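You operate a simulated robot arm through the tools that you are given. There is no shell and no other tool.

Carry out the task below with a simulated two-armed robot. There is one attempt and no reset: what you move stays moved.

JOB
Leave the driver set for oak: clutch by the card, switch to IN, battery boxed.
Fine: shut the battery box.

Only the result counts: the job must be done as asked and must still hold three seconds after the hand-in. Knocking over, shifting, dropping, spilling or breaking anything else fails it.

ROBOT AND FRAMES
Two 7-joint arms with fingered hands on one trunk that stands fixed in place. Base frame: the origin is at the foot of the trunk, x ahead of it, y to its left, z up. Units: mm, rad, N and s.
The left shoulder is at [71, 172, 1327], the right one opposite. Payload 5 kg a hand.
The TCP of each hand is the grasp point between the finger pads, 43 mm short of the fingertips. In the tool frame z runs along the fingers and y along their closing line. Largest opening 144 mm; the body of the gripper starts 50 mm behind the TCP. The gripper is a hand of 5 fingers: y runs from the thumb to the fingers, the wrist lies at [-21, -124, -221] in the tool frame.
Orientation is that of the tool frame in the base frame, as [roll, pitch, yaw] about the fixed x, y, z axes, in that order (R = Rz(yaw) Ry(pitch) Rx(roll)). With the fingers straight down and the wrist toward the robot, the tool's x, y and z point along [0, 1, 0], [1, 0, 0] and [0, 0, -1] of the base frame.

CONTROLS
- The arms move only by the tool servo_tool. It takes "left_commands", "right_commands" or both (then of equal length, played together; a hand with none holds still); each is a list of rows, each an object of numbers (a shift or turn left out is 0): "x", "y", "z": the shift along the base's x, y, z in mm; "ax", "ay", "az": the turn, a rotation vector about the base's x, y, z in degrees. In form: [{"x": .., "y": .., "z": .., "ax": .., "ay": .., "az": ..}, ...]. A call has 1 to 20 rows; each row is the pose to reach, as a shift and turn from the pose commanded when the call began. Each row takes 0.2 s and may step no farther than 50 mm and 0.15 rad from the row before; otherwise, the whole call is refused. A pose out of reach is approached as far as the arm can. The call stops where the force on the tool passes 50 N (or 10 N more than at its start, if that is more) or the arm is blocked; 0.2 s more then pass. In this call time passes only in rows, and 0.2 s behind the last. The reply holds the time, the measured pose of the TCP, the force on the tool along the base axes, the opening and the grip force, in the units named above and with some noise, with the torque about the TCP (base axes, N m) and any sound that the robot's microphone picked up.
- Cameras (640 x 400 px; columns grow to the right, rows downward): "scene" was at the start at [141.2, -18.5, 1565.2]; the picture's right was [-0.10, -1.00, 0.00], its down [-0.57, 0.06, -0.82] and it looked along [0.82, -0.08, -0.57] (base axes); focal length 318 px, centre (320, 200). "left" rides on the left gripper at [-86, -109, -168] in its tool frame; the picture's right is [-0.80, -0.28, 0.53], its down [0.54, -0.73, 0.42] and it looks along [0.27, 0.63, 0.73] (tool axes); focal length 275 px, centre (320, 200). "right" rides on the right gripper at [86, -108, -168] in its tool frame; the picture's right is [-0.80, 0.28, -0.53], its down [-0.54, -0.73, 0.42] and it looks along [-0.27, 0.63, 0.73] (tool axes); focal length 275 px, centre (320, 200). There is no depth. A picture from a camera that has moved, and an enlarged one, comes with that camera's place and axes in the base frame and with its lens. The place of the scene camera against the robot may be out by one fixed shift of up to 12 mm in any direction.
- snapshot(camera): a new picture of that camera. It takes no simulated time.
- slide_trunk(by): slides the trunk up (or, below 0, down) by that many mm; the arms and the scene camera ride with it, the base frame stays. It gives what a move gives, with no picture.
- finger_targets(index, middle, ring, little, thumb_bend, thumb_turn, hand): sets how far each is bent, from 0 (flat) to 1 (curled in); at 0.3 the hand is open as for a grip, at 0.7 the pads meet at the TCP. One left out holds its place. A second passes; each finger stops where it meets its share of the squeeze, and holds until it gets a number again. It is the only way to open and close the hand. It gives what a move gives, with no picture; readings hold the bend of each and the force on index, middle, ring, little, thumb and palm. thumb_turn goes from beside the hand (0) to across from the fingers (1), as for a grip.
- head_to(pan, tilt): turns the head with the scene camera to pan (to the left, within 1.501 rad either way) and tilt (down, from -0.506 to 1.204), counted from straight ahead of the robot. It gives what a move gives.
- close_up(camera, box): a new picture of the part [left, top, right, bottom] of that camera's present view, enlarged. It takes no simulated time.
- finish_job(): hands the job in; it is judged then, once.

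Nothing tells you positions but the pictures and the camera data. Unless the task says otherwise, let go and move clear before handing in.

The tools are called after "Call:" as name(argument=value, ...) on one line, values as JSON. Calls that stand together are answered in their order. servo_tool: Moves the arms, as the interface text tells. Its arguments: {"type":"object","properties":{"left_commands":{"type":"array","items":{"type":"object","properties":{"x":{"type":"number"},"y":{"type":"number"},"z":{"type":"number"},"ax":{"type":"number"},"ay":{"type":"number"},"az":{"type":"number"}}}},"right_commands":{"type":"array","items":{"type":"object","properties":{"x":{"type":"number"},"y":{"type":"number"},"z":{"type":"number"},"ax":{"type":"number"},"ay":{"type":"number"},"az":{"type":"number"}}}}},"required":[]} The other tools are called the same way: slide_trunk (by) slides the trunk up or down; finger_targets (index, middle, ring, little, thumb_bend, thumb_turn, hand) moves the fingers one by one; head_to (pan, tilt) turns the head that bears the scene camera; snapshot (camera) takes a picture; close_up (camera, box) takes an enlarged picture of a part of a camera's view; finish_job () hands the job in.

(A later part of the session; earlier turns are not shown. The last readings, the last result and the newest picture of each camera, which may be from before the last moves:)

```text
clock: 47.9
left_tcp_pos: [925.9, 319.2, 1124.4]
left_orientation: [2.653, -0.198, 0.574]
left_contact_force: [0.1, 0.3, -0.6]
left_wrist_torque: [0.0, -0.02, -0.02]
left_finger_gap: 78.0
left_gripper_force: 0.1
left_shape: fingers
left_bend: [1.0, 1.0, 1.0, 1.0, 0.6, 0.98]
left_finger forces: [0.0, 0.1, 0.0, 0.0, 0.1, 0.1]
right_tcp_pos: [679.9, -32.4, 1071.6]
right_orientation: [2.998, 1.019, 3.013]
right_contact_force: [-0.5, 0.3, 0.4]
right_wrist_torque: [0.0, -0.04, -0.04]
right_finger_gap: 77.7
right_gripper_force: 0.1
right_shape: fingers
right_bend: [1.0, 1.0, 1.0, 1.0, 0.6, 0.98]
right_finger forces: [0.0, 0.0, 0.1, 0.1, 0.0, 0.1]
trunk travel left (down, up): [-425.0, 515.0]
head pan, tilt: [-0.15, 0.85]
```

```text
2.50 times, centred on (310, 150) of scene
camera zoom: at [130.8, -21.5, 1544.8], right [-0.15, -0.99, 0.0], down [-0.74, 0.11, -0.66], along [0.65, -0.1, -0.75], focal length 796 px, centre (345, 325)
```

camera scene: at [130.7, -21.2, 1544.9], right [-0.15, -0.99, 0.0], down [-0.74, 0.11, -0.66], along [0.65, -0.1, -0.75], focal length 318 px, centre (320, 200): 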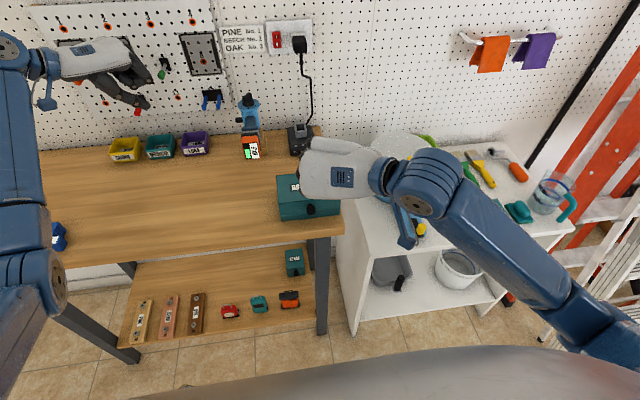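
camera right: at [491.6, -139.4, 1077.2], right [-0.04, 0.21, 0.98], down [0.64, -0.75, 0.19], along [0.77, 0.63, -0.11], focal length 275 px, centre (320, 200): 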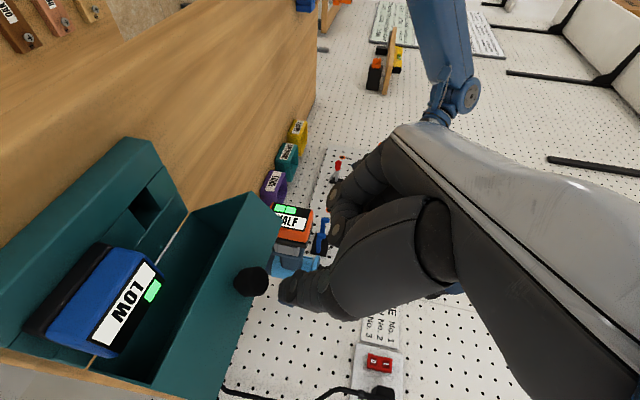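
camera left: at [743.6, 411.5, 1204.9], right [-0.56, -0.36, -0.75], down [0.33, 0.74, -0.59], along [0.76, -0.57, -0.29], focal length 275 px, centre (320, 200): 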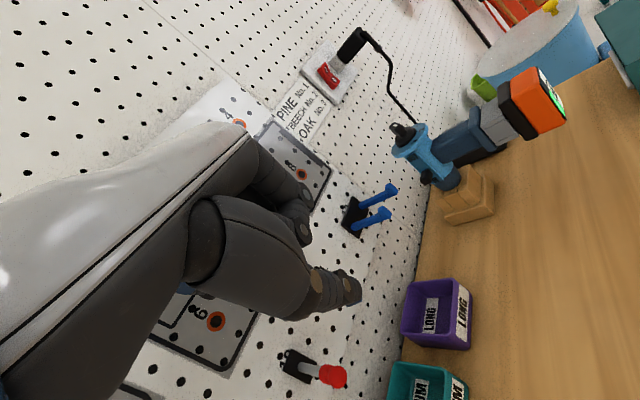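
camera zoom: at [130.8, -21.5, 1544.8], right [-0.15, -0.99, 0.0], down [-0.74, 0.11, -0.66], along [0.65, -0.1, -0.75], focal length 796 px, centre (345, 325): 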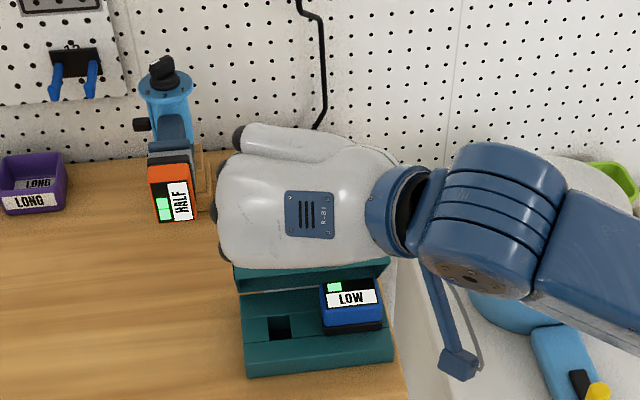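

The lid is around upright and the thumb no longer carries load. I nudge a bit further to make sure it rests open past vertical.

Call:
servo_tool(right_commands=[{"x": 6, "z": 1}, {"x": 12, "z": 2}, {"x": 18, "z": 3}])

Call:
close_up(camera="right", box=[0, 130, 320, 400])

Call:
servo_tool(right_commands=[{"x": -10, "z": 10}, {"x": -30, "z": 30}, {"x": -60, "z": 60}])

Call:
close_up(camera="right", box=[0, 130, 320, 400])

Call:
close_up(camera="left", box=[540, 0, 640, 100])

```text
clock: 48.7
left_tcp_pos: [925.8, 319.3, 1124.2]
left_orientation: [2.651, -0.198, 0.573]
left_contact_force: [0.0, 0.1, -0.1]
left_wrist_torque: [0.0, 0.0, -0.02]
left_finger_gap: 77.8
left_gripper_force: 0.1
left_shape: fingers
left_bend: [1.0, 1.0, 1.0, 1.0, 0.6, 0.98]
left_finger forces: [0.2, 0.1, 0.0, 0.0, 0.1, 0.0]
right_tcp_pos: [697.7, -31.7, 1075.4]
right_orientation: [3.0, 1.019, 3.013]
right_contact_force: [0.6, -0.2, 0.0]
right_wrist_torque: [-0.03, -0.03, -0.01]
right_finger_gap: 78.0
right_gripper_force: 0.1
right_shape: fingers
right_bend: [1.0, 1.0, 1.0, 1.0, 0.6, 0.98]
right_finger forces: [0.0, 0.1, 0.0, 0.0, 0.1, 0.0]
trunk travel left (down, up): [-425.0, 515.0]
head pan, tilt: [-0.15, 0.85]
```

```text
1.48 times, centred on (160, 265) of right
camera zoom: at [509.6, -138.9, 1080.2], right [-0.04, 0.21, 0.98], down [0.64, -0.75, 0.19], along [0.77, 0.63, -0.11], focal length 408 px, centre (557, 104)
```

zoom: 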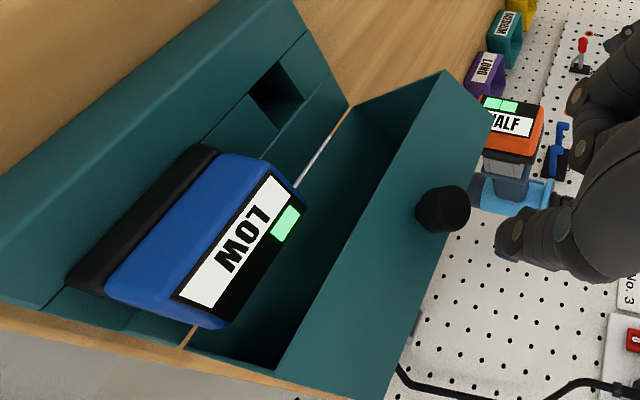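

```text
clock: 49.5
left_tcp_pos: [924.1, 319.5, 1126.2]
left_orientation: [2.653, -0.199, 0.574]
left_contact_force: [-0.4, -0.1, 0.0]
left_wrist_torque: [0.0, 0.0, 0.05]
left_finger_gap: 78.0
left_gripper_force: 0.1
left_shape: fingers
left_bend: [1.0, 1.0, 1.0, 1.0, 0.6, 0.98]
left_finger forces: [0.0, 0.0, 0.1, 0.0, 0.0, 0.1]
right_tcp_pos: [635.0, -32.1, 1138.5]
right_orientation: [2.995, 1.018, 3.008]
right_contact_force: [-0.1, 0.8, 0.2]
right_wrist_torque: [-0.02, -0.05, 0.04]
right_finger_gap: 78.1
right_gripper_force: 0.1
right_shape: fingers
right_bend: [1.0, 1.0, 1.0, 1.0, 0.6, 0.98]
right_finger forces: [0.1, 0.0, 0.1, 0.0, 0.1, 0.1]
trunk travel left (down, up): [-425.0, 515.0]
head pan, tilt: [-0.15, 0.85]
```

```text
1.48 times, centred on (160, 265) of right
camera zoom: at [446.7, -140.0, 1142.7], right [-0.04, 0.21, 0.98], down [0.64, -0.75, 0.19], along [0.77, 0.63, -0.1], focal length 408 px, centre (557, 104)
```

zoom: 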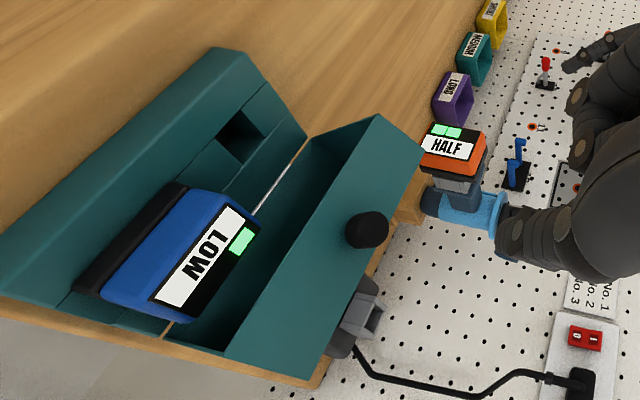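

```text
4.00 times, centred on (590, 50) of left
camera zoom: at [742.4, 411.5, 1205.8], right [-0.56, -0.36, -0.75], down [0.33, 0.74, -0.59], along [0.76, -0.57, -0.29], focal length 1101 px, centre (-760, 800)
```

zoom: 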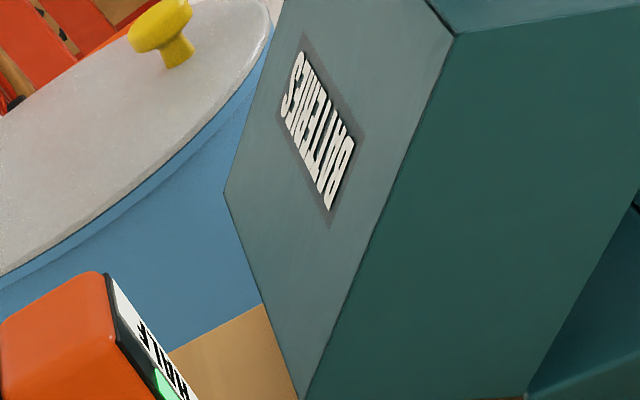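

The lid rests open, with the left socket empty. The plan is to pull the battery with a right-hand top grip, set it on the table, regrip it from the front with the left hand so the stem can point down, and plug it into the free socket. First I shape the right hand and bring it over the battery.

Call:
finger_targets(hand="right", thumb_bend=0.2)

Call:
finger_targets(hand="right", index=0.42, middle=0.42, thumb_bend=0.42)

Call:
servo_tool(right_commands=[{"x": 10, "y": 15, "z": 25, "ax": -0.5, "ay": 7.3, "az": 0.3}, {"x": 30, "y": 30, "z": 35, "ax": -1, "ay": 14.6, "az": 0.6}, {"x": 55, "y": 45, "z": 35, "ax": -1.4, "ay": 21.9, "az": 0.9}, {"x": 80, "y": 60, "z": 35, "ax": -1.9, "ay": 29.3, "az": 1.3}, {"x": 105, "y": 75, "z": 35, "ax": -2.4, "ay": 36.6, "az": 1.6}, {"x": 130, "y": 90, "z": 30, "ax": -2.9, "ay": 43.9, "az": 1.9}, {"x": 155, "y": 100, "z": 20, "ax": -3.3, "ay": 51.2, "az": 2.2}, {"x": 181, "y": 103, "z": 0, "ax": -3.8, "ay": 58.5, "az": 2.5}])

Call:
snapshot(camera="right")

Call:
head_to(pan=0.05, tilt=0.75)

Call:
snapshot(camera="scene")

```text
clock: 50.5
left_tcp_pos: [924.9, 318.4, 1126.2]
left_orientation: [2.653, -0.198, 0.573]
left_contact_force: [0.6, 0.1, 0.2]
left_wrist_torque: [0.03, -0.04, -0.01]
left_finger_gap: 77.8
left_gripper_force: 0.0
left_shape: fingers
left_bend: [1.0, 1.0, 1.0, 1.0, 0.6, 0.98]
left_finger forces: [0.0, 0.0, 0.0, 0.0, 0.0, 0.0]
right_tcp_pos: [635.6, -33.2, 1137.3]
right_orientation: [3.0, 1.019, 3.015]
right_contact_force: [0.3, 0.8, 0.2]
right_wrist_torque: [-0.02, 0.01, -0.02]
right_finger_gap: 103.3
right_gripper_force: 0.1
right_shape: fingers
right_bend: [1.0, 1.0, 1.0, 1.0, 0.2, 0.98]
right_finger forces: [0.0, 0.0, 0.1, 0.0, 0.0, 0.0]
trunk travel left (down, up): [-425.0, 515.0]
head pan, tilt: [-0.15, 0.85]
```

```text
clock: 51.5
left_tcp_pos: [925.7, 319.6, 1125.6]
left_orientation: [2.652, -0.198, 0.572]
left_contact_force: [0.3, -0.6, -0.4]
left_wrist_torque: [0.03, -0.03, -0.01]
left_finger_gap: 77.9
left_gripper_force: 0.0
left_shape: fingers
left_bend: [1.0, 1.0, 1.0, 1.0, 0.6, 0.98]
left_finger forces: [0.0, 0.1, 0.1, 0.0, 0.0, 0.1]
right_tcp_pos: [635.4, -32.8, 1137.3]
right_orientation: [2.997, 1.017, 3.011]
right_contact_force: [0.5, -0.6, 0.4]
right_wrist_torque: [0.0, -0.01, 0.0]
right_finger_gap: 107.5
right_gripper_force: 0.0
right_shape: fingers
right_bend: [0.42, 0.42, 1.0, 1.0, 0.42, 0.98]
right_finger forces: [0.1, 0.1, 0.0, 0.0, 0.0, 0.0]
trunk travel left (down, up): [-425.0, 515.0]
head pan, tilt: [-0.15, 0.85]
```

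```text
clock: 53.3
left_tcp_pos: [927.7, 319.7, 1122.5]
left_orientation: [2.652, -0.197, 0.572]
left_contact_force: [0.8, -0.3, -0.7]
left_wrist_torque: [-0.05, 0.03, 0.0]
left_finger_gap: 77.9
left_gripper_force: 0.0
left_shape: fingers
left_bend: [1.0, 1.0, 1.0, 1.0, 0.6, 0.98]
left_finger forces: [0.0, 0.1, 0.1, 0.0, 0.1, 0.0]
right_tcp_pos: [820.1, 70.9, 1132.9]
right_orientation: [-3.14, -0.003, 3.141]
right_contact_force: [0.4, -0.2, -0.4]
right_wrist_torque: [-0.01, 0.09, -0.01]
right_finger_gap: 107.7
right_gripper_force: 0.0
right_shape: fingers
right_bend: [0.42, 0.42, 1.0, 1.0, 0.42, 0.98]
right_finger forces: [0.0, 0.1, 0.0, 0.1, 0.0, 0.1]
trunk travel left (down, up): [-425.0, 515.0]
head pan, tilt: [-0.15, 0.85]
```

```text
taken
camera right: at [734.2, -36.3, 1301.7], right [0.8, 0.28, 0.53], down [0.54, -0.73, -0.42], along [0.27, 0.63, -0.73], focal length 275 px, centre (320, 200)
```

right: 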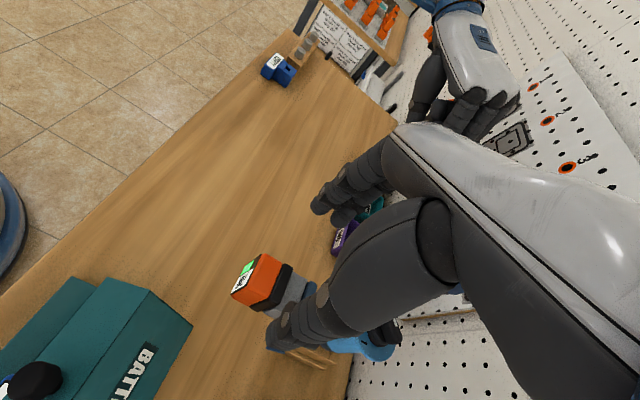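

```text
clock: 54.0
left_tcp_pos: [925.5, 319.7, 1125.5]
left_orientation: [2.652, -0.198, 0.571]
left_contact_force: [-0.2, -0.8, 0.1]
left_wrist_torque: [-0.03, -0.01, -0.03]
left_finger_gap: 78.1
left_gripper_force: 0.0
left_shape: fingers
left_bend: [1.0, 1.0, 1.0, 1.0, 0.6, 0.98]
left_finger forces: [0.0, 0.1, 0.0, 0.0, 0.1, 0.0]
right_tcp_pos: [818.2, 71.5, 1135.4]
right_orientation: [-3.141, 0.002, -3.14]
right_contact_force: [-0.1, -0.5, 0.1]
right_wrist_torque: [0.02, -0.01, 0.03]
right_finger_gap: 107.6
right_gripper_force: 0.1
right_shape: fingers
right_bend: [0.42, 0.42, 1.0, 1.0, 0.42, 0.98]
right_finger forces: [0.0, 0.1, 0.1, 0.1, 0.1, 0.0]
trunk travel left (down, up): [-425.0, 515.0]
head pan, tilt: [0.051, 0.75]
```

```text
taken
camera scene: at [136.0, -5.8, 1552.9], right [0.05, -1.0, 0.0], down [-0.68, -0.03, -0.73], along [0.73, 0.04, -0.68], focal length 318 px, centre (320, 200)
```

scene: 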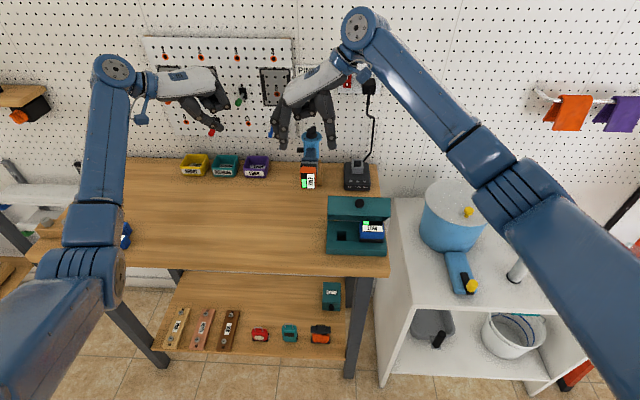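

The hand is vertical above the battery. I zoom on the battery and on the open box for accurate alignment.

Call:
close_up(camera="right", box=[215, 235, 335, 335])

Call:
close_up(camera="scene", box=[315, 185, 395, 260])

Call:
close_up(camera="scene", box=[285, 120, 335, 195])

```text
4.00 times, centred on (275, 285) of right
camera zoom: at [731.8, -37.4, 1302.9], right [0.8, 0.28, 0.54], down [0.54, -0.73, -0.42], along [0.27, 0.63, -0.73], focal length 1101 px, centre (500, -140)
```

zoom: 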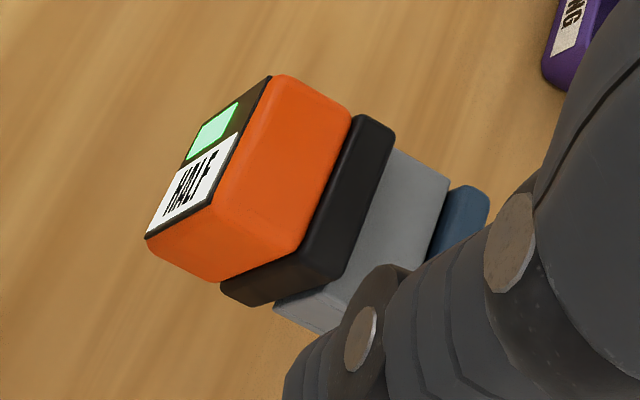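

```text
5.33 times, centred on (355, 222) of scene
camera zoom: at [136.0, -5.8, 1552.9], right [0.05, -1.0, 0.0], down [-0.68, -0.03, -0.73], along [0.73, 0.04, -0.68], focal length 1697 px, centre (133, 80)
```

zoom: 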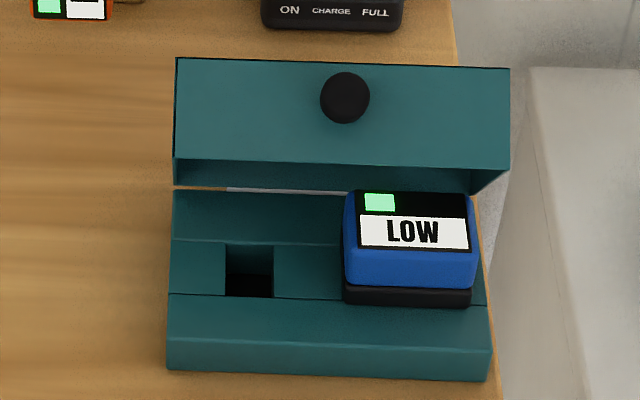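

```text
5.33 times, centred on (310, 158) of scene
camera zoom: at [136.0, -5.8, 1552.9], right [0.05, -1.0, 0.0], down [-0.68, -0.03, -0.73], along [0.73, 0.04, -0.68], focal length 1697 px, centre (373, 427)
```

zoom: 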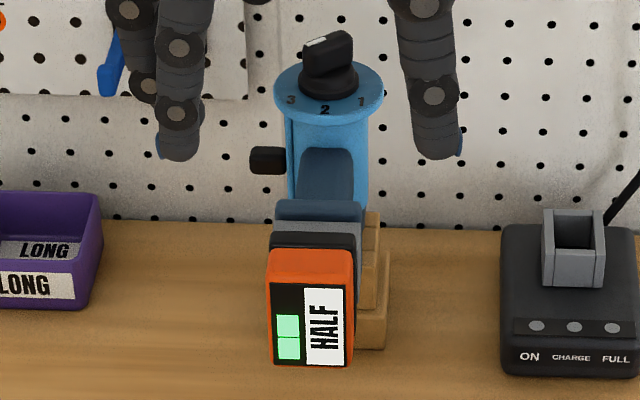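

The lid is actually only about 55° open (the hinge sits at the seam, z≈908) and its hinge friction holds it there. I want it wider before bringing the battery, so I close the right fingertips into a cluster and push the knob further back.

Call:
finger_targets(hand="right", index=0.66, middle=0.66, thumb_bend=0.66)

Call:
servo_tool(right_commands=[{"x": -40, "y": -20, "z": 10}, {"x": -80, "y": -45, "z": 10}, {"x": -120, "y": -70, "z": 5}, {"x": -150, "y": -105, "z": 0}, {"x": -160, "y": -134, "z": -15}, {"x": -160, "y": -134, "z": -50}])

Call:
close_up(camera="scene", box=[290, 120, 420, 260])

Call:
snapshot(camera="right")

```text
clock: 55.0
left_tcp_pos: [926.5, 318.7, 1126.0]
left_orientation: [2.653, -0.198, 0.573]
left_contact_force: [-0.2, 0.1, -0.8]
left_wrist_torque: [0.0, 0.01, 0.0]
left_finger_gap: 78.0
left_gripper_force: 0.1
left_shape: fingers
left_bend: [1.0, 1.0, 1.0, 1.0, 0.6, 0.98]
left_finger forces: [0.1, 0.0, 0.0, 0.1, 0.0, 0.1]
right_tcp_pos: [818.3, 70.4, 1135.7]
right_orientation: [-3.141, 0.002, -3.142]
right_contact_force: [0.9, -0.7, 0.3]
right_wrist_torque: [-0.03, 0.01, -0.01]
right_finger_gap: 22.1
right_gripper_force: 0.0
right_shape: fingers
right_bend: [0.66, 0.66, 1.0, 1.0, 0.66, 0.98]
right_finger forces: [0.1, 0.0, 0.0, 0.0, 0.0, 0.0]
trunk travel left (down, up): [-425.0, 515.0]
head pan, tilt: [0.051, 0.75]
```

```text
clock: 56.4
left_tcp_pos: [925.8, 320.5, 1125.4]
left_orientation: [2.654, -0.196, 0.573]
left_contact_force: [0.5, 0.1, -0.1]
left_wrist_torque: [0.03, 0.01, 0.0]
left_finger_gap: 77.9
left_gripper_force: 0.1
left_shape: fingers
left_bend: [1.0, 1.0, 1.0, 1.0, 0.6, 0.98]
left_finger forces: [0.1, 0.0, 0.1, 0.1, 0.1, 0.0]
right_tcp_pos: [658.2, -64.3, 1086.8]
right_orientation: [-3.139, 0.0, 3.141]
right_contact_force: [1.0, 0.3, 0.2]
right_wrist_torque: [0.0, -0.03, 0.01]
right_finger_gap: 21.6
right_gripper_force: 0.1
right_shape: fingers
right_bend: [0.66, 0.66, 1.0, 1.0, 0.66, 0.98]
right_finger forces: [0.0, 0.0, 0.1, 0.0, 0.1, 0.1]
trunk travel left (down, up): [-425.0, 515.0]
head pan, tilt: [0.051, 0.75]
```

```text
2.86 times, centred on (355, 190) of scene
camera zoom: at [137.2, -5.1, 1552.8], right [0.05, -1.0, 0.0], down [-0.68, -0.03, -0.73], along [0.73, 0.04, -0.68], focal length 909 px, centre (220, 229)
```

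zoom: 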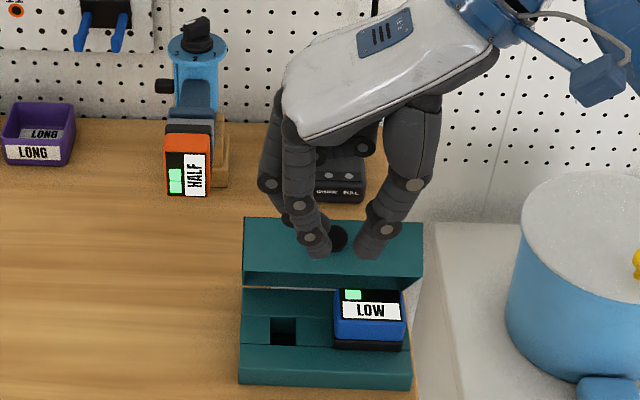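

```text
taken
camera right: at [572.5, -172.1, 1253.4], right [0.8, 0.28, 0.53], down [0.54, -0.73, -0.42], along [0.27, 0.63, -0.73], focal length 275 px, centre (320, 200)
```

right: 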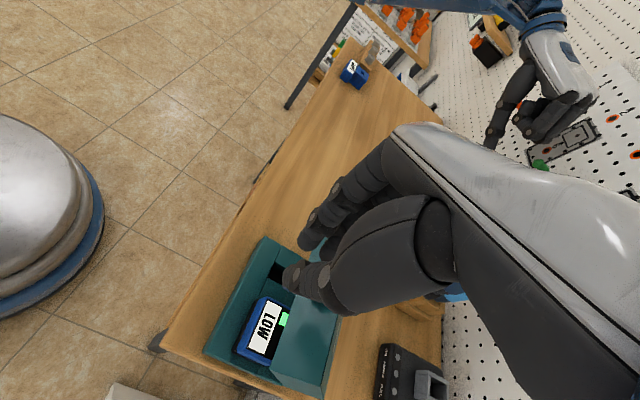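

The fingertips would straddle the knob at this gap. I close them fully so they form one solid pusher, then lower and push.

Call:
finger_targets(hand="right", index=0.71, middle=0.71, thumb_bend=0.71)

Call:
servo_tool(right_commands=[{"x": -5, "z": -18}, {"x": -5, "z": -38}])

Call:
close_up(camera="scene", box=[310, 150, 400, 240])

Call:
close_up(camera="right", box=[180, 200, 380, 400])

```text
clock: 57.4
left_tcp_pos: [925.8, 319.3, 1125.4]
left_orientation: [2.65, -0.197, 0.572]
left_contact_force: [0.0, 0.2, -0.7]
left_wrist_torque: [0.04, -0.02, -0.03]
left_finger_gap: 78.0
left_gripper_force: 0.0
left_shape: fingers
left_bend: [1.0, 1.0, 1.0, 1.0, 0.6, 0.98]
left_finger forces: [0.0, 0.1, 0.0, 0.0, 0.0, 0.0]
right_tcp_pos: [657.8, -65.2, 1086.2]
right_orientation: [-3.14, -0.001, 3.14]
right_contact_force: [0.0, -1.3, -0.7]
right_wrist_torque: [-0.03, -0.01, 0.0]
right_finger_gap: 4.2
right_gripper_force: 0.1
right_shape: fingers
right_bend: [0.71, 0.71, 1.0, 1.0, 0.71, 0.98]
right_finger forces: [0.1, 0.2, 0.0, 0.1, 0.1, 0.1]
trunk travel left (down, up): [-425.0, 515.0]
head pan, tilt: [0.051, 0.75]
```

```text
clock: 58.0
left_tcp_pos: [925.9, 319.3, 1125.1]
left_orientation: [2.653, -0.197, 0.572]
left_contact_force: [-1.2, 0.7, 0.0]
left_wrist_torque: [0.02, 0.01, -0.04]
left_finger_gap: 78.1
left_gripper_force: 0.0
left_shape: fingers
left_bend: [1.0, 1.0, 1.0, 1.0, 0.6, 0.98]
left_finger forces: [0.1, 0.1, 0.0, 0.0, 0.0, 0.0]
right_tcp_pos: [653.2, -65.6, 1047.3]
right_orientation: [-3.141, -0.002, -3.141]
right_contact_force: [0.0, 0.2, -0.1]
right_wrist_torque: [-0.01, 0.0, -0.01]
right_finger_gap: 4.4
right_gripper_force: 0.1
right_shape: fingers
right_bend: [0.71, 0.71, 1.0, 1.0, 0.71, 0.98]
right_finger forces: [0.0, 0.0, 0.0, 0.0, 0.1, 0.1]
trunk travel left (down, up): [-425.0, 515.0]
head pan, tilt: [0.051, 0.75]
```

```text
4.44 times, centred on (355, 195) of scene
camera zoom: at [136.7, -5.7, 1552.9], right [0.05, -1.0, 0.0], down [-0.68, -0.03, -0.73], along [0.73, 0.04, -0.68], focal length 1414 px, centre (164, 222)
```

zoom: 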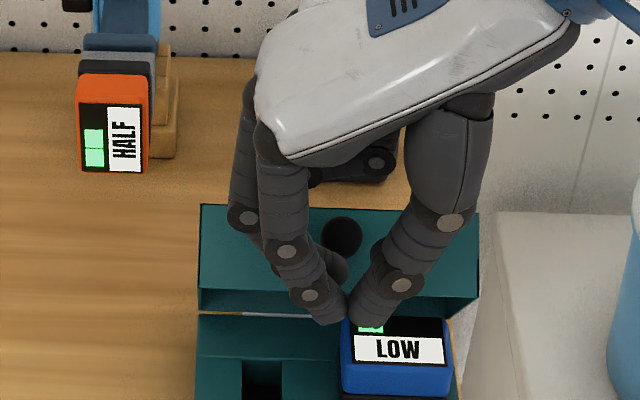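

```text
2.00 times, centred on (280, 300) of right
camera zoom: at [568.2, -171.8, 1214.5], right [0.8, 0.28, 0.53], down [0.54, -0.73, -0.42], along [0.27, 0.63, -0.73], focal length 551 px, centre (400, 0)
```

zoom: 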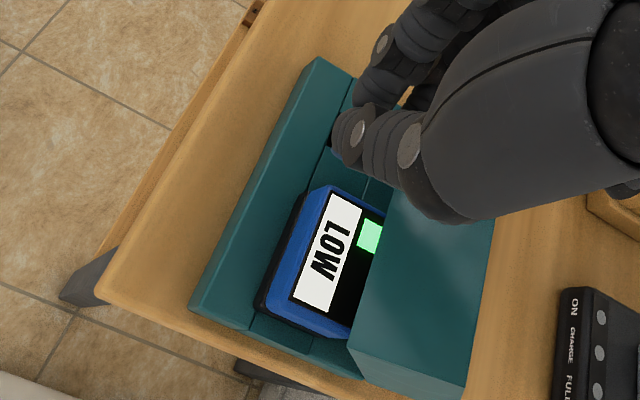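

The pusher is in front of the knob. I push it toward the wall in steps.

Call:
servo_tool(right_commands=[{"x": 10, "z": 2}, {"x": 20, "z": 4}, {"x": 30, "z": 6}, {"x": 40, "z": 8}, {"x": 50, "z": 9}])

Call:
close_up(camera="scene", box=[310, 150, 400, 240])

Call:
close_up(camera="left", box=[540, 0, 640, 100])

```text
clock: 59.2
left_tcp_pos: [926.9, 318.7, 1126.2]
left_orientation: [2.653, -0.197, 0.574]
left_contact_force: [0.7, -0.6, -0.5]
left_wrist_torque: [0.01, 0.01, 0.01]
left_finger_gap: 78.2
left_gripper_force: 0.0
left_shape: fingers
left_bend: [1.0, 1.0, 1.0, 1.0, 0.6, 0.98]
left_finger forces: [0.0, 0.0, 0.0, 0.0, 0.0, 0.0]
right_tcp_pos: [702.2, -64.3, 1054.7]
right_orientation: [-3.141, 0.001, -3.141]
right_contact_force: [-0.7, 0.1, -0.3]
right_wrist_torque: [-0.01, 0.01, 0.0]
right_finger_gap: 4.0
right_gripper_force: 0.2
right_shape: fingers
right_bend: [0.71, 0.71, 1.0, 1.0, 0.71, 0.98]
right_finger forces: [0.1, 0.0, 0.0, 0.0, 0.0, 0.1]
trunk travel left (down, up): [-425.0, 515.0]
head pan, tilt: [0.051, 0.75]
```

```text
4.44 times, centred on (355, 195) of scene
camera zoom: at [136.6, -5.4, 1552.8], right [0.05, -1.0, 0.0], down [-0.68, -0.03, -0.73], along [0.73, 0.04, -0.68], focal length 1414 px, centre (164, 222)
```

zoom: 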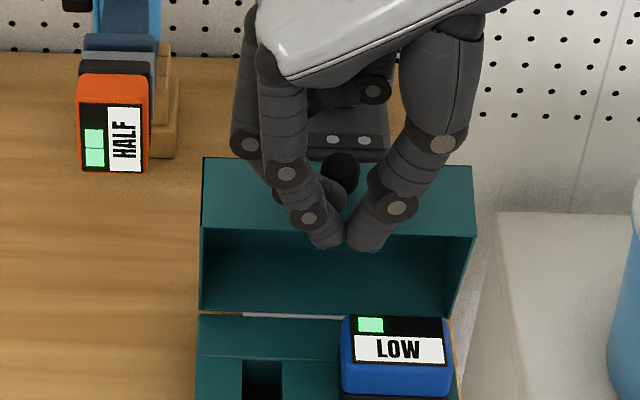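

```text
4.00 times, centred on (590, 50) of left
camera zoom: at [743.9, 411.4, 1204.7], right [-0.56, -0.36, -0.75], down [0.33, 0.74, -0.59], along [0.76, -0.57, -0.29], focal length 1101 px, centre (-760, 800)
```

zoom: 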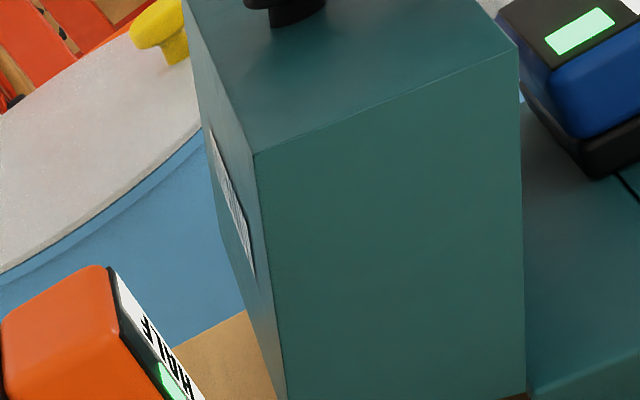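

The lid swings easily, now about 80°. I push on past vertical.

Call:
servo_tool(right_commands=[{"x": 10, "z": 2}, {"x": 20, "z": 3}, {"x": 30, "z": 4}, {"x": 40, "z": 4}, {"x": 50, "z": 3}])

Call:
close_up(camera="scene", box=[310, 130, 400, 240])

Call:
close_up(camera="left", box=[540, 0, 640, 100])

```text
clock: 60.4
left_tcp_pos: [925.4, 320.0, 1124.5]
left_orientation: [2.653, -0.198, 0.571]
left_contact_force: [-0.2, -1.1, -0.5]
left_wrist_torque: [-0.03, 0.01, 0.02]
left_finger_gap: 77.8
left_gripper_force: 0.0
left_shape: fingers
left_bend: [1.0, 1.0, 1.0, 1.0, 0.6, 0.98]
left_finger forces: [0.1, 0.0, 0.0, 0.0, 0.0, 0.1]
right_tcp_pos: [752.9, -64.6, 1059.8]
right_orientation: [-3.141, 0.0, -3.141]
right_contact_force: [0.1, 0.3, 0.6]
right_wrist_torque: [0.0, 0.04, 0.01]
right_finger_gap: 4.1
right_gripper_force: 0.1
right_shape: fingers
right_bend: [0.71, 0.71, 1.0, 1.0, 0.71, 0.98]
right_finger forces: [0.0, 0.0, 0.1, 0.0, 0.0, 0.1]
trunk travel left (down, up): [-425.0, 515.0]
head pan, tilt: [0.051, 0.75]
```

```text
3.64 times, centred on (355, 185) of scene
camera zoom: at [136.5, -5.5, 1552.8], right [0.05, -1.0, 0.0], down [-0.68, -0.03, -0.73], along [0.73, 0.04, -0.68], focal length 1157 px, centre (193, 254)
```

zoom: 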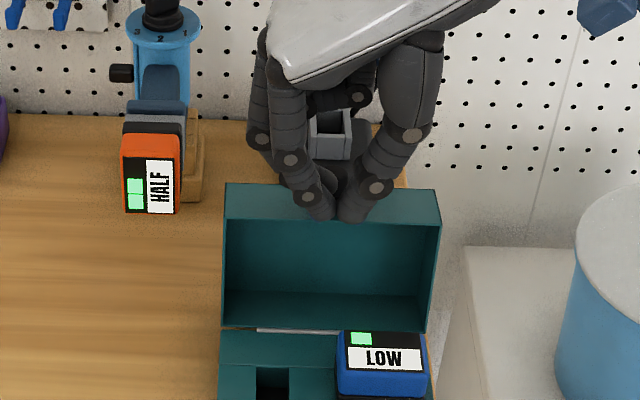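

```text
4.00 times, centred on (590, 50) of left
camera zoom: at [743.9, 411.4, 1204.8], right [-0.56, -0.36, -0.75], down [0.33, 0.74, -0.59], along [0.76, -0.57, -0.29], focal length 1101 px, centre (-760, 800)
```

zoom: 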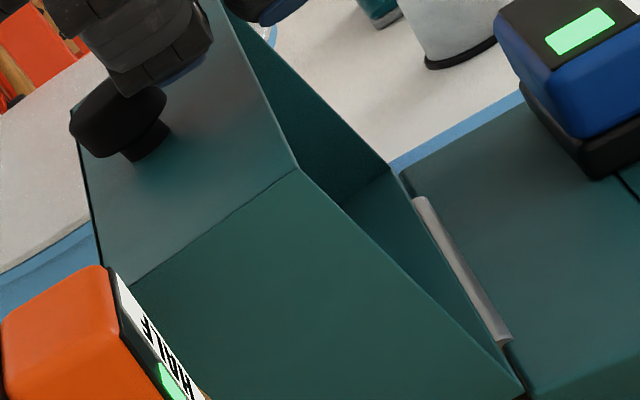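

The lid is now past vertical (about 98°) and rests there. Now for the battery: I retract, turn the right hand so the fingers point forward with a moderate opening, and line up in front of it.

Call:
servo_tool(right_commands=[{"x": -5, "z": 30}, {"x": -15, "z": 70}, {"x": -40, "y": 30, "z": 90}, {"x": -75, "y": 65, "z": 90}, {"x": -105, "y": 100, "z": 90}, {"x": -115, "y": 134, "z": 90}])

Call:
finger_targets(hand="right", index=0.53, middle=0.53, thumb_bend=0.53)

Call:
servo_tool(right_commands=[{"ay": -8}, {"ay": -16}, {"ay": -24}, {"ay": -32}, {"ay": -40}, {"ay": -48}, {"ay": -56}, {"ay": -64}, {"ay": -72}, {"ay": -80}])

Call:
snapshot(camera="right")

Call:
snapshot(camera="scene")

```text
clock: 61.8
left_tcp_pos: [925.7, 321.2, 1125.3]
left_orientation: [2.653, -0.197, 0.571]
left_contact_force: [0.0, -0.1, 0.2]
left_wrist_torque: [-0.05, -0.01, -0.02]
left_finger_gap: 77.9
left_gripper_force: 0.1
left_shape: fingers
left_bend: [1.0, 1.0, 1.0, 1.0, 0.6, 0.98]
left_finger forces: [0.0, 0.1, 0.0, 0.0, 0.0, 0.0]
right_tcp_pos: [636.6, 72.5, 1150.2]
right_orientation: [-3.14, 0.0, 3.14]
right_contact_force: [-0.5, 0.5, -1.1]
right_wrist_torque: [-0.04, 0.03, 0.0]
right_finger_gap: 4.1
right_gripper_force: 0.1
right_shape: fingers
right_bend: [0.71, 0.71, 1.0, 1.0, 0.71, 0.98]
right_finger forces: [0.1, 0.0, 0.0, 0.1, 0.0, 0.1]
trunk travel left (down, up): [-425.0, 515.0]
head pan, tilt: [0.051, 0.75]
```

```text
clock: 62.8
left_tcp_pos: [925.0, 319.3, 1126.4]
left_orientation: [2.654, -0.197, 0.571]
left_contact_force: [0.1, 0.7, -0.4]
left_wrist_torque: [-0.02, 0.03, -0.02]
left_finger_gap: 77.9
left_gripper_force: 0.0
left_shape: fingers
left_bend: [1.0, 1.0, 1.0, 1.0, 0.6, 0.98]
left_finger forces: [0.0, 0.0, 0.1, 0.0, 0.0, 0.0]
right_tcp_pos: [636.7, 71.0, 1150.3]
right_orientation: [-3.139, 0.001, 3.14]
right_contact_force: [-0.4, 0.9, 0.3]
right_wrist_torque: [-0.02, -0.02, -0.03]
right_finger_gap: 67.1
right_gripper_force: 0.1
right_shape: fingers
right_bend: [0.53, 0.53, 1.0, 1.0, 0.53, 0.98]
right_finger forces: [0.0, 0.0, 0.0, 0.0, 0.0, 0.0]
trunk travel left (down, up): [-425.0, 515.0]
head pan, tilt: [0.051, 0.75]
```

```text
clock: 65.0
left_tcp_pos: [925.2, 318.4, 1125.4]
left_orientation: [2.655, -0.198, 0.571]
left_contact_force: [-0.2, 0.2, 2.3]
left_wrist_torque: [0.03, 0.0, -0.01]
left_finger_gap: 78.0
left_gripper_force: 0.1
left_shape: fingers
left_bend: [1.0, 1.0, 1.0, 1.0, 0.6, 0.98]
left_finger forces: [0.0, 0.1, 0.1, 0.0, 0.0, 0.1]
right_tcp_pos: [638.7, 70.1, 1149.7]
right_orientation: [-3.134, 1.4, -3.137]
right_contact_force: [-0.2, -0.2, 0.3]
right_wrist_torque: [0.01, 0.04, 0.01]
right_finger_gap: 67.3
right_gripper_force: 0.1
right_shape: fingers
right_bend: [0.53, 0.53, 1.0, 1.0, 0.53, 0.98]
right_finger forces: [0.0, 0.0, 0.0, 0.1, 0.0, 0.0]
trunk travel left (down, up): [-425.0, 515.0]
head pan, tilt: [0.051, 0.75]
```

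```text
taken
camera right: at [458.5, -37.4, 1092.8], right [-0.39, 0.28, 0.88], down [0.51, -0.73, 0.46], along [0.77, 0.63, 0.14], focal length 275 px, centre (320, 200)
```

right: 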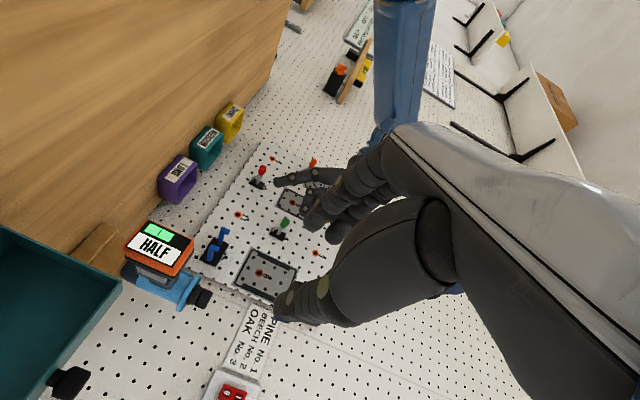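

```text
taken
camera scene: at [135.8, -5.9, 1553.0], right [0.05, -1.0, 0.0], down [-0.68, -0.03, -0.73], along [0.73, 0.04, -0.68], focal length 318 px, centre (320, 200)
```

scene: 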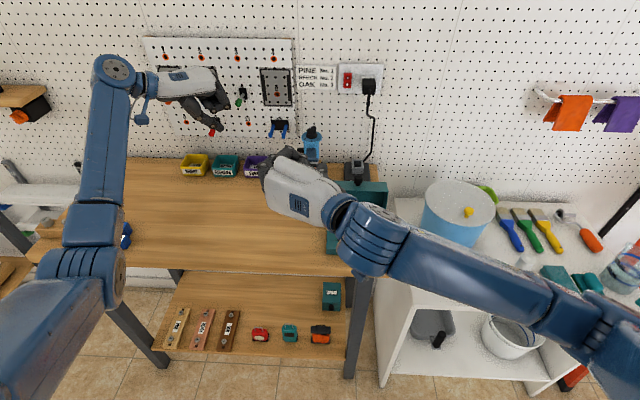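

Good view of the battery's end face. I zoom to centre the grip on it.

Call:
close_up(camera="right", box=[100, 200, 230, 320])

```text
3.33 times, centred on (165, 260) of right
camera zoom: at [458.5, -37.4, 1092.8], right [-0.39, 0.28, 0.88], down [0.51, -0.73, 0.46], along [0.77, 0.63, 0.14], focal length 918 px, centre (837, 0)
```

zoom: 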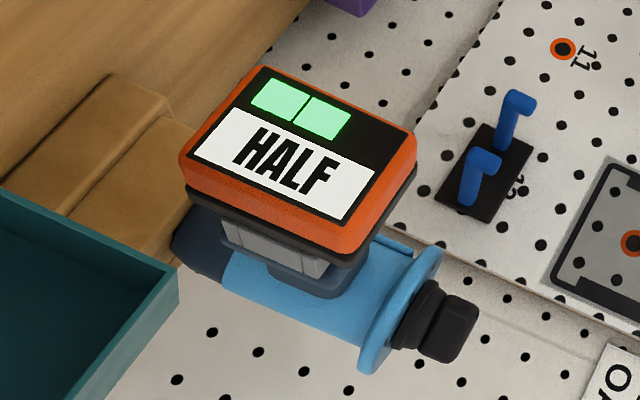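

The battery face centre is at about (795, 71, 998). I lower the hand in front of it.

Call:
servo_tool(right_commands=[{"x": 10, "y": 0, "z": -45}, {"x": 20, "y": 1, "z": -90}, {"x": 30, "y": 1, "z": -125}, {"x": 41, "y": 1, "z": -142}])

Call:
snapshot(camera="right")

Call:
close_up(camera="scene", box=[240, 110, 420, 260])

Call:
snapshot(camera="left")

```text
clock: 66.0
left_tcp_pos: [925.8, 319.9, 1124.7]
left_orientation: [2.653, -0.199, 0.571]
left_contact_force: [0.5, 0.1, -0.7]
left_wrist_torque: [0.01, 0.02, 0.01]
left_finger_gap: 78.1
left_gripper_force: 0.1
left_shape: fingers
left_bend: [1.0, 1.0, 1.0, 1.0, 0.6, 0.98]
left_finger forces: [0.0, 0.1, 0.0, 0.0, 0.1, 0.0]
right_tcp_pos: [680.4, 72.3, 1007.0]
right_orientation: [-3.14, 1.396, -3.141]
right_contact_force: [0.5, 0.0, 0.4]
right_wrist_torque: [0.0, 0.04, 0.0]
right_finger_gap: 67.2
right_gripper_force: 0.2
right_shape: fingers
right_bend: [0.53, 0.53, 1.0, 1.0, 0.53, 0.98]
right_finger forces: [0.1, 0.1, 0.0, 0.1, 0.0, 0.1]
trunk travel left (down, up): [-425.0, 515.0]
head pan, tilt: [0.051, 0.75]
```

```text
taken
camera right: at [500.7, -36.1, 950.3], right [-0.39, 0.28, 0.88], down [0.51, -0.73, 0.46], along [0.77, 0.63, 0.14], focal length 275 px, centre (320, 200)
```

right: 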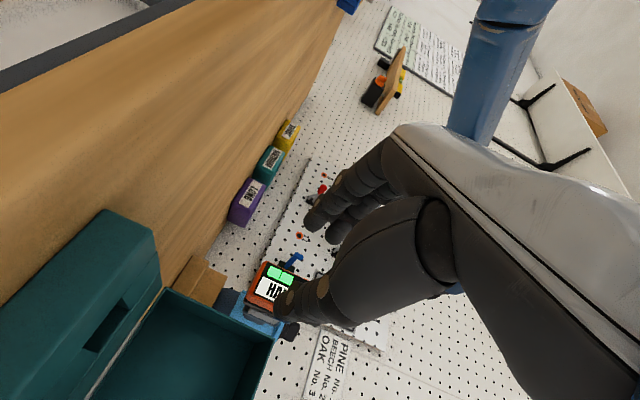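

```text
2.67 times, centred on (330, 185) of scene
camera zoom: at [136.6, -5.7, 1552.9], right [0.05, -1.0, 0.0], down [-0.68, -0.03, -0.73], along [0.73, 0.04, -0.68], focal length 848 px, centre (293, 240)
```

zoom: 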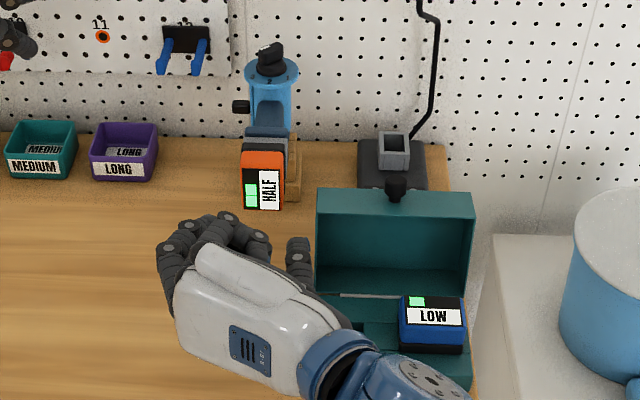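

```text
taken
camera left: at [744.0, 411.3, 1204.8], right [-0.56, -0.36, -0.75], down [0.33, 0.74, -0.59], along [0.76, -0.57, -0.29], focal length 275 px, centre (320, 200)
```

left: 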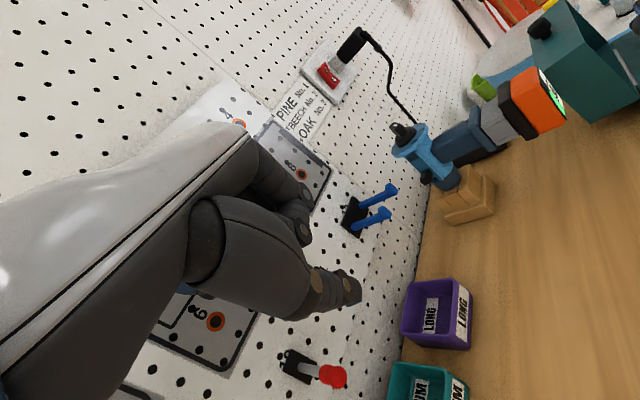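

The hand is lined up, with the thumb about 5 mm clear of the open lid. I advance in stages.

Call:
servo_tool(right_commands=[{"x": 20, "y": 0.5}, {"x": 40, "y": 0.5}, {"x": 60, "y": 0.5}, {"x": 72, "y": 0.5}])

Call:
close_up(camera="scene", box=[260, 120, 380, 230])

Call:
close_up(camera="left", box=[440, 20, 640, 160])

Call:
close_up(camera="right", box=[200, 200, 360, 340])

```text
clock: 67.0
left_tcp_pos: [924.2, 319.9, 1125.5]
left_orientation: [2.652, -0.198, 0.573]
left_contact_force: [0.3, -0.9, -0.1]
left_wrist_torque: [-0.02, -0.01, 0.0]
left_finger_gap: 77.8
left_gripper_force: 0.1
left_shape: fingers
left_bend: [1.0, 1.0, 1.0, 1.0, 0.6, 0.98]
left_finger forces: [0.1, 0.1, 0.0, 0.1, 0.0, 0.0]
right_tcp_pos: [751.0, 70.6, 1008.3]
right_orientation: [-3.138, 1.398, -3.14]
right_contact_force: [0.0, -0.4, -1.0]
right_wrist_torque: [-0.04, -0.04, 0.01]
right_finger_gap: 67.3
right_gripper_force: 0.1
right_shape: fingers
right_bend: [0.53, 0.53, 1.0, 1.0, 0.53, 0.98]
right_finger forces: [0.1, 0.0, 0.1, 0.1, 0.1, 0.1]
trunk travel left (down, up): [-425.0, 515.0]
head pan, tilt: [0.051, 0.75]
```

```text
3.64 times, centred on (320, 175) of scene
camera zoom: at [136.6, -5.4, 1552.8], right [0.05, -1.0, 0.0], down [-0.68, -0.03, -0.73], along [0.73, 0.04, -0.68], focal length 1157 px, centre (320, 291)
```

zoom: 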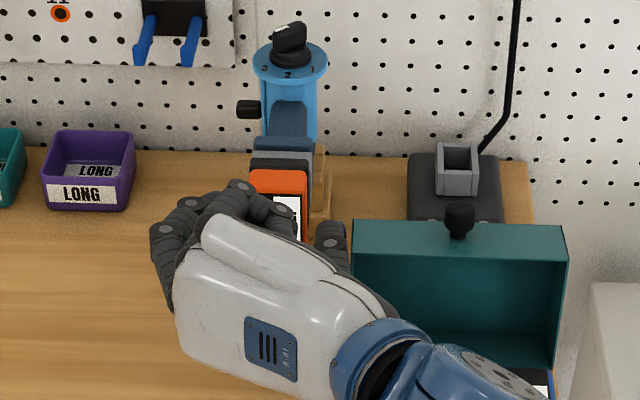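

```text
2.86 times, centred on (540, 90) of left
camera zoom: at [744.0, 411.4, 1204.7], right [-0.56, -0.36, -0.75], down [0.33, 0.74, -0.59], along [0.76, -0.57, -0.29], focal length 786 px, centre (-309, 514)
```

zoom: 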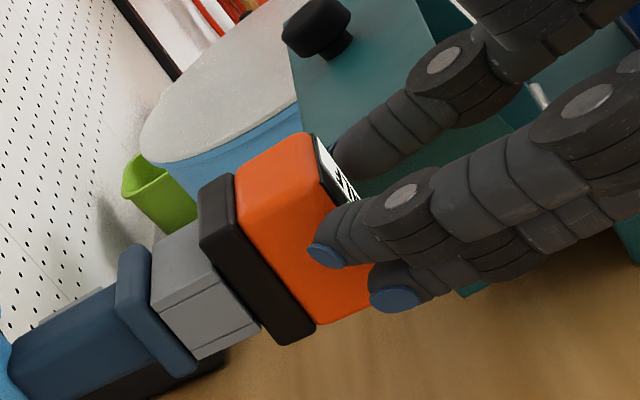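

```text
2.86 times, centred on (280, 270) of right
camera zoom: at [571.6, -35.6, 951.5], right [-0.39, 0.28, 0.88], down [0.51, -0.73, 0.46], along [0.77, 0.63, 0.14], focal length 786 px, centre (434, 0)
```

zoom: 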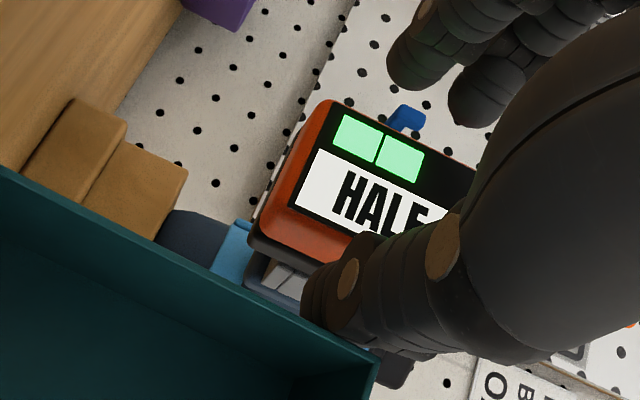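

Fingers are coming in on both sides of the battery at mid-height, and they reach a bit further than I assumed. I advance in smaller steps and check again.

Call:
servo_tool(right_commands=[{"x": 10}, {"x": 18}])

Call:
close_up(camera="left", box=[470, 40, 610, 140])

Call:
close_up(camera="right", box=[230, 220, 360, 330])

```text
clock: 67.6
left_tcp_pos: [926.0, 319.6, 1125.5]
left_orientation: [2.652, -0.199, 0.574]
left_contact_force: [0.5, -0.9, -0.5]
left_wrist_torque: [0.02, 0.02, 0.0]
left_finger_gap: 78.0
left_gripper_force: 0.0
left_shape: fingers
left_bend: [1.0, 1.0, 1.0, 1.0, 0.6, 0.98]
left_finger forces: [0.0, 0.0, 0.0, 0.0, 0.0, 0.0]
right_tcp_pos: [769.7, 71.4, 1007.9]
right_orientation: [-3.139, 1.396, -3.14]
right_contact_force: [-0.3, 0.1, 0.6]
right_wrist_torque: [0.01, -0.01, 0.01]
right_finger_gap: 67.0
right_gripper_force: 0.4
right_shape: fingers
right_bend: [0.53, 0.53, 1.0, 1.0, 0.53, 0.98]
right_finger forces: [0.1, 0.0, 0.0, 0.0, 0.3, 0.0]
trunk travel left (down, up): [-425.0, 515.0]
head pan, tilt: [0.051, 0.75]
```

```text
4.00 times, centred on (540, 90) of left
camera zoom: at [743.8, 411.5, 1204.8], right [-0.56, -0.36, -0.75], down [0.33, 0.74, -0.59], along [0.76, -0.57, -0.29], focal length 1101 px, centre (-560, 640)
```

zoom: 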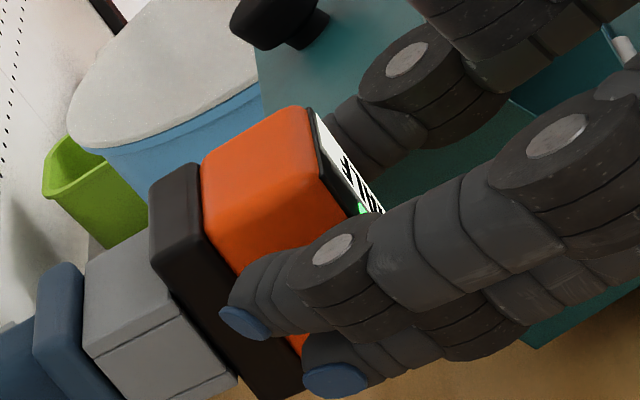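

```text
3.64 times, centred on (295, 275) of right
camera zoom: at [590.1, -35.4, 950.9], right [-0.39, 0.28, 0.88], down [0.51, -0.73, 0.46], along [0.77, 0.63, 0.14], focal length 1001 px, centre (411, -73)
```

zoom: 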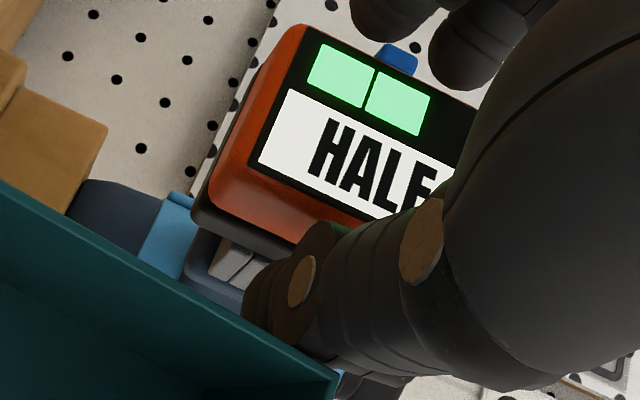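

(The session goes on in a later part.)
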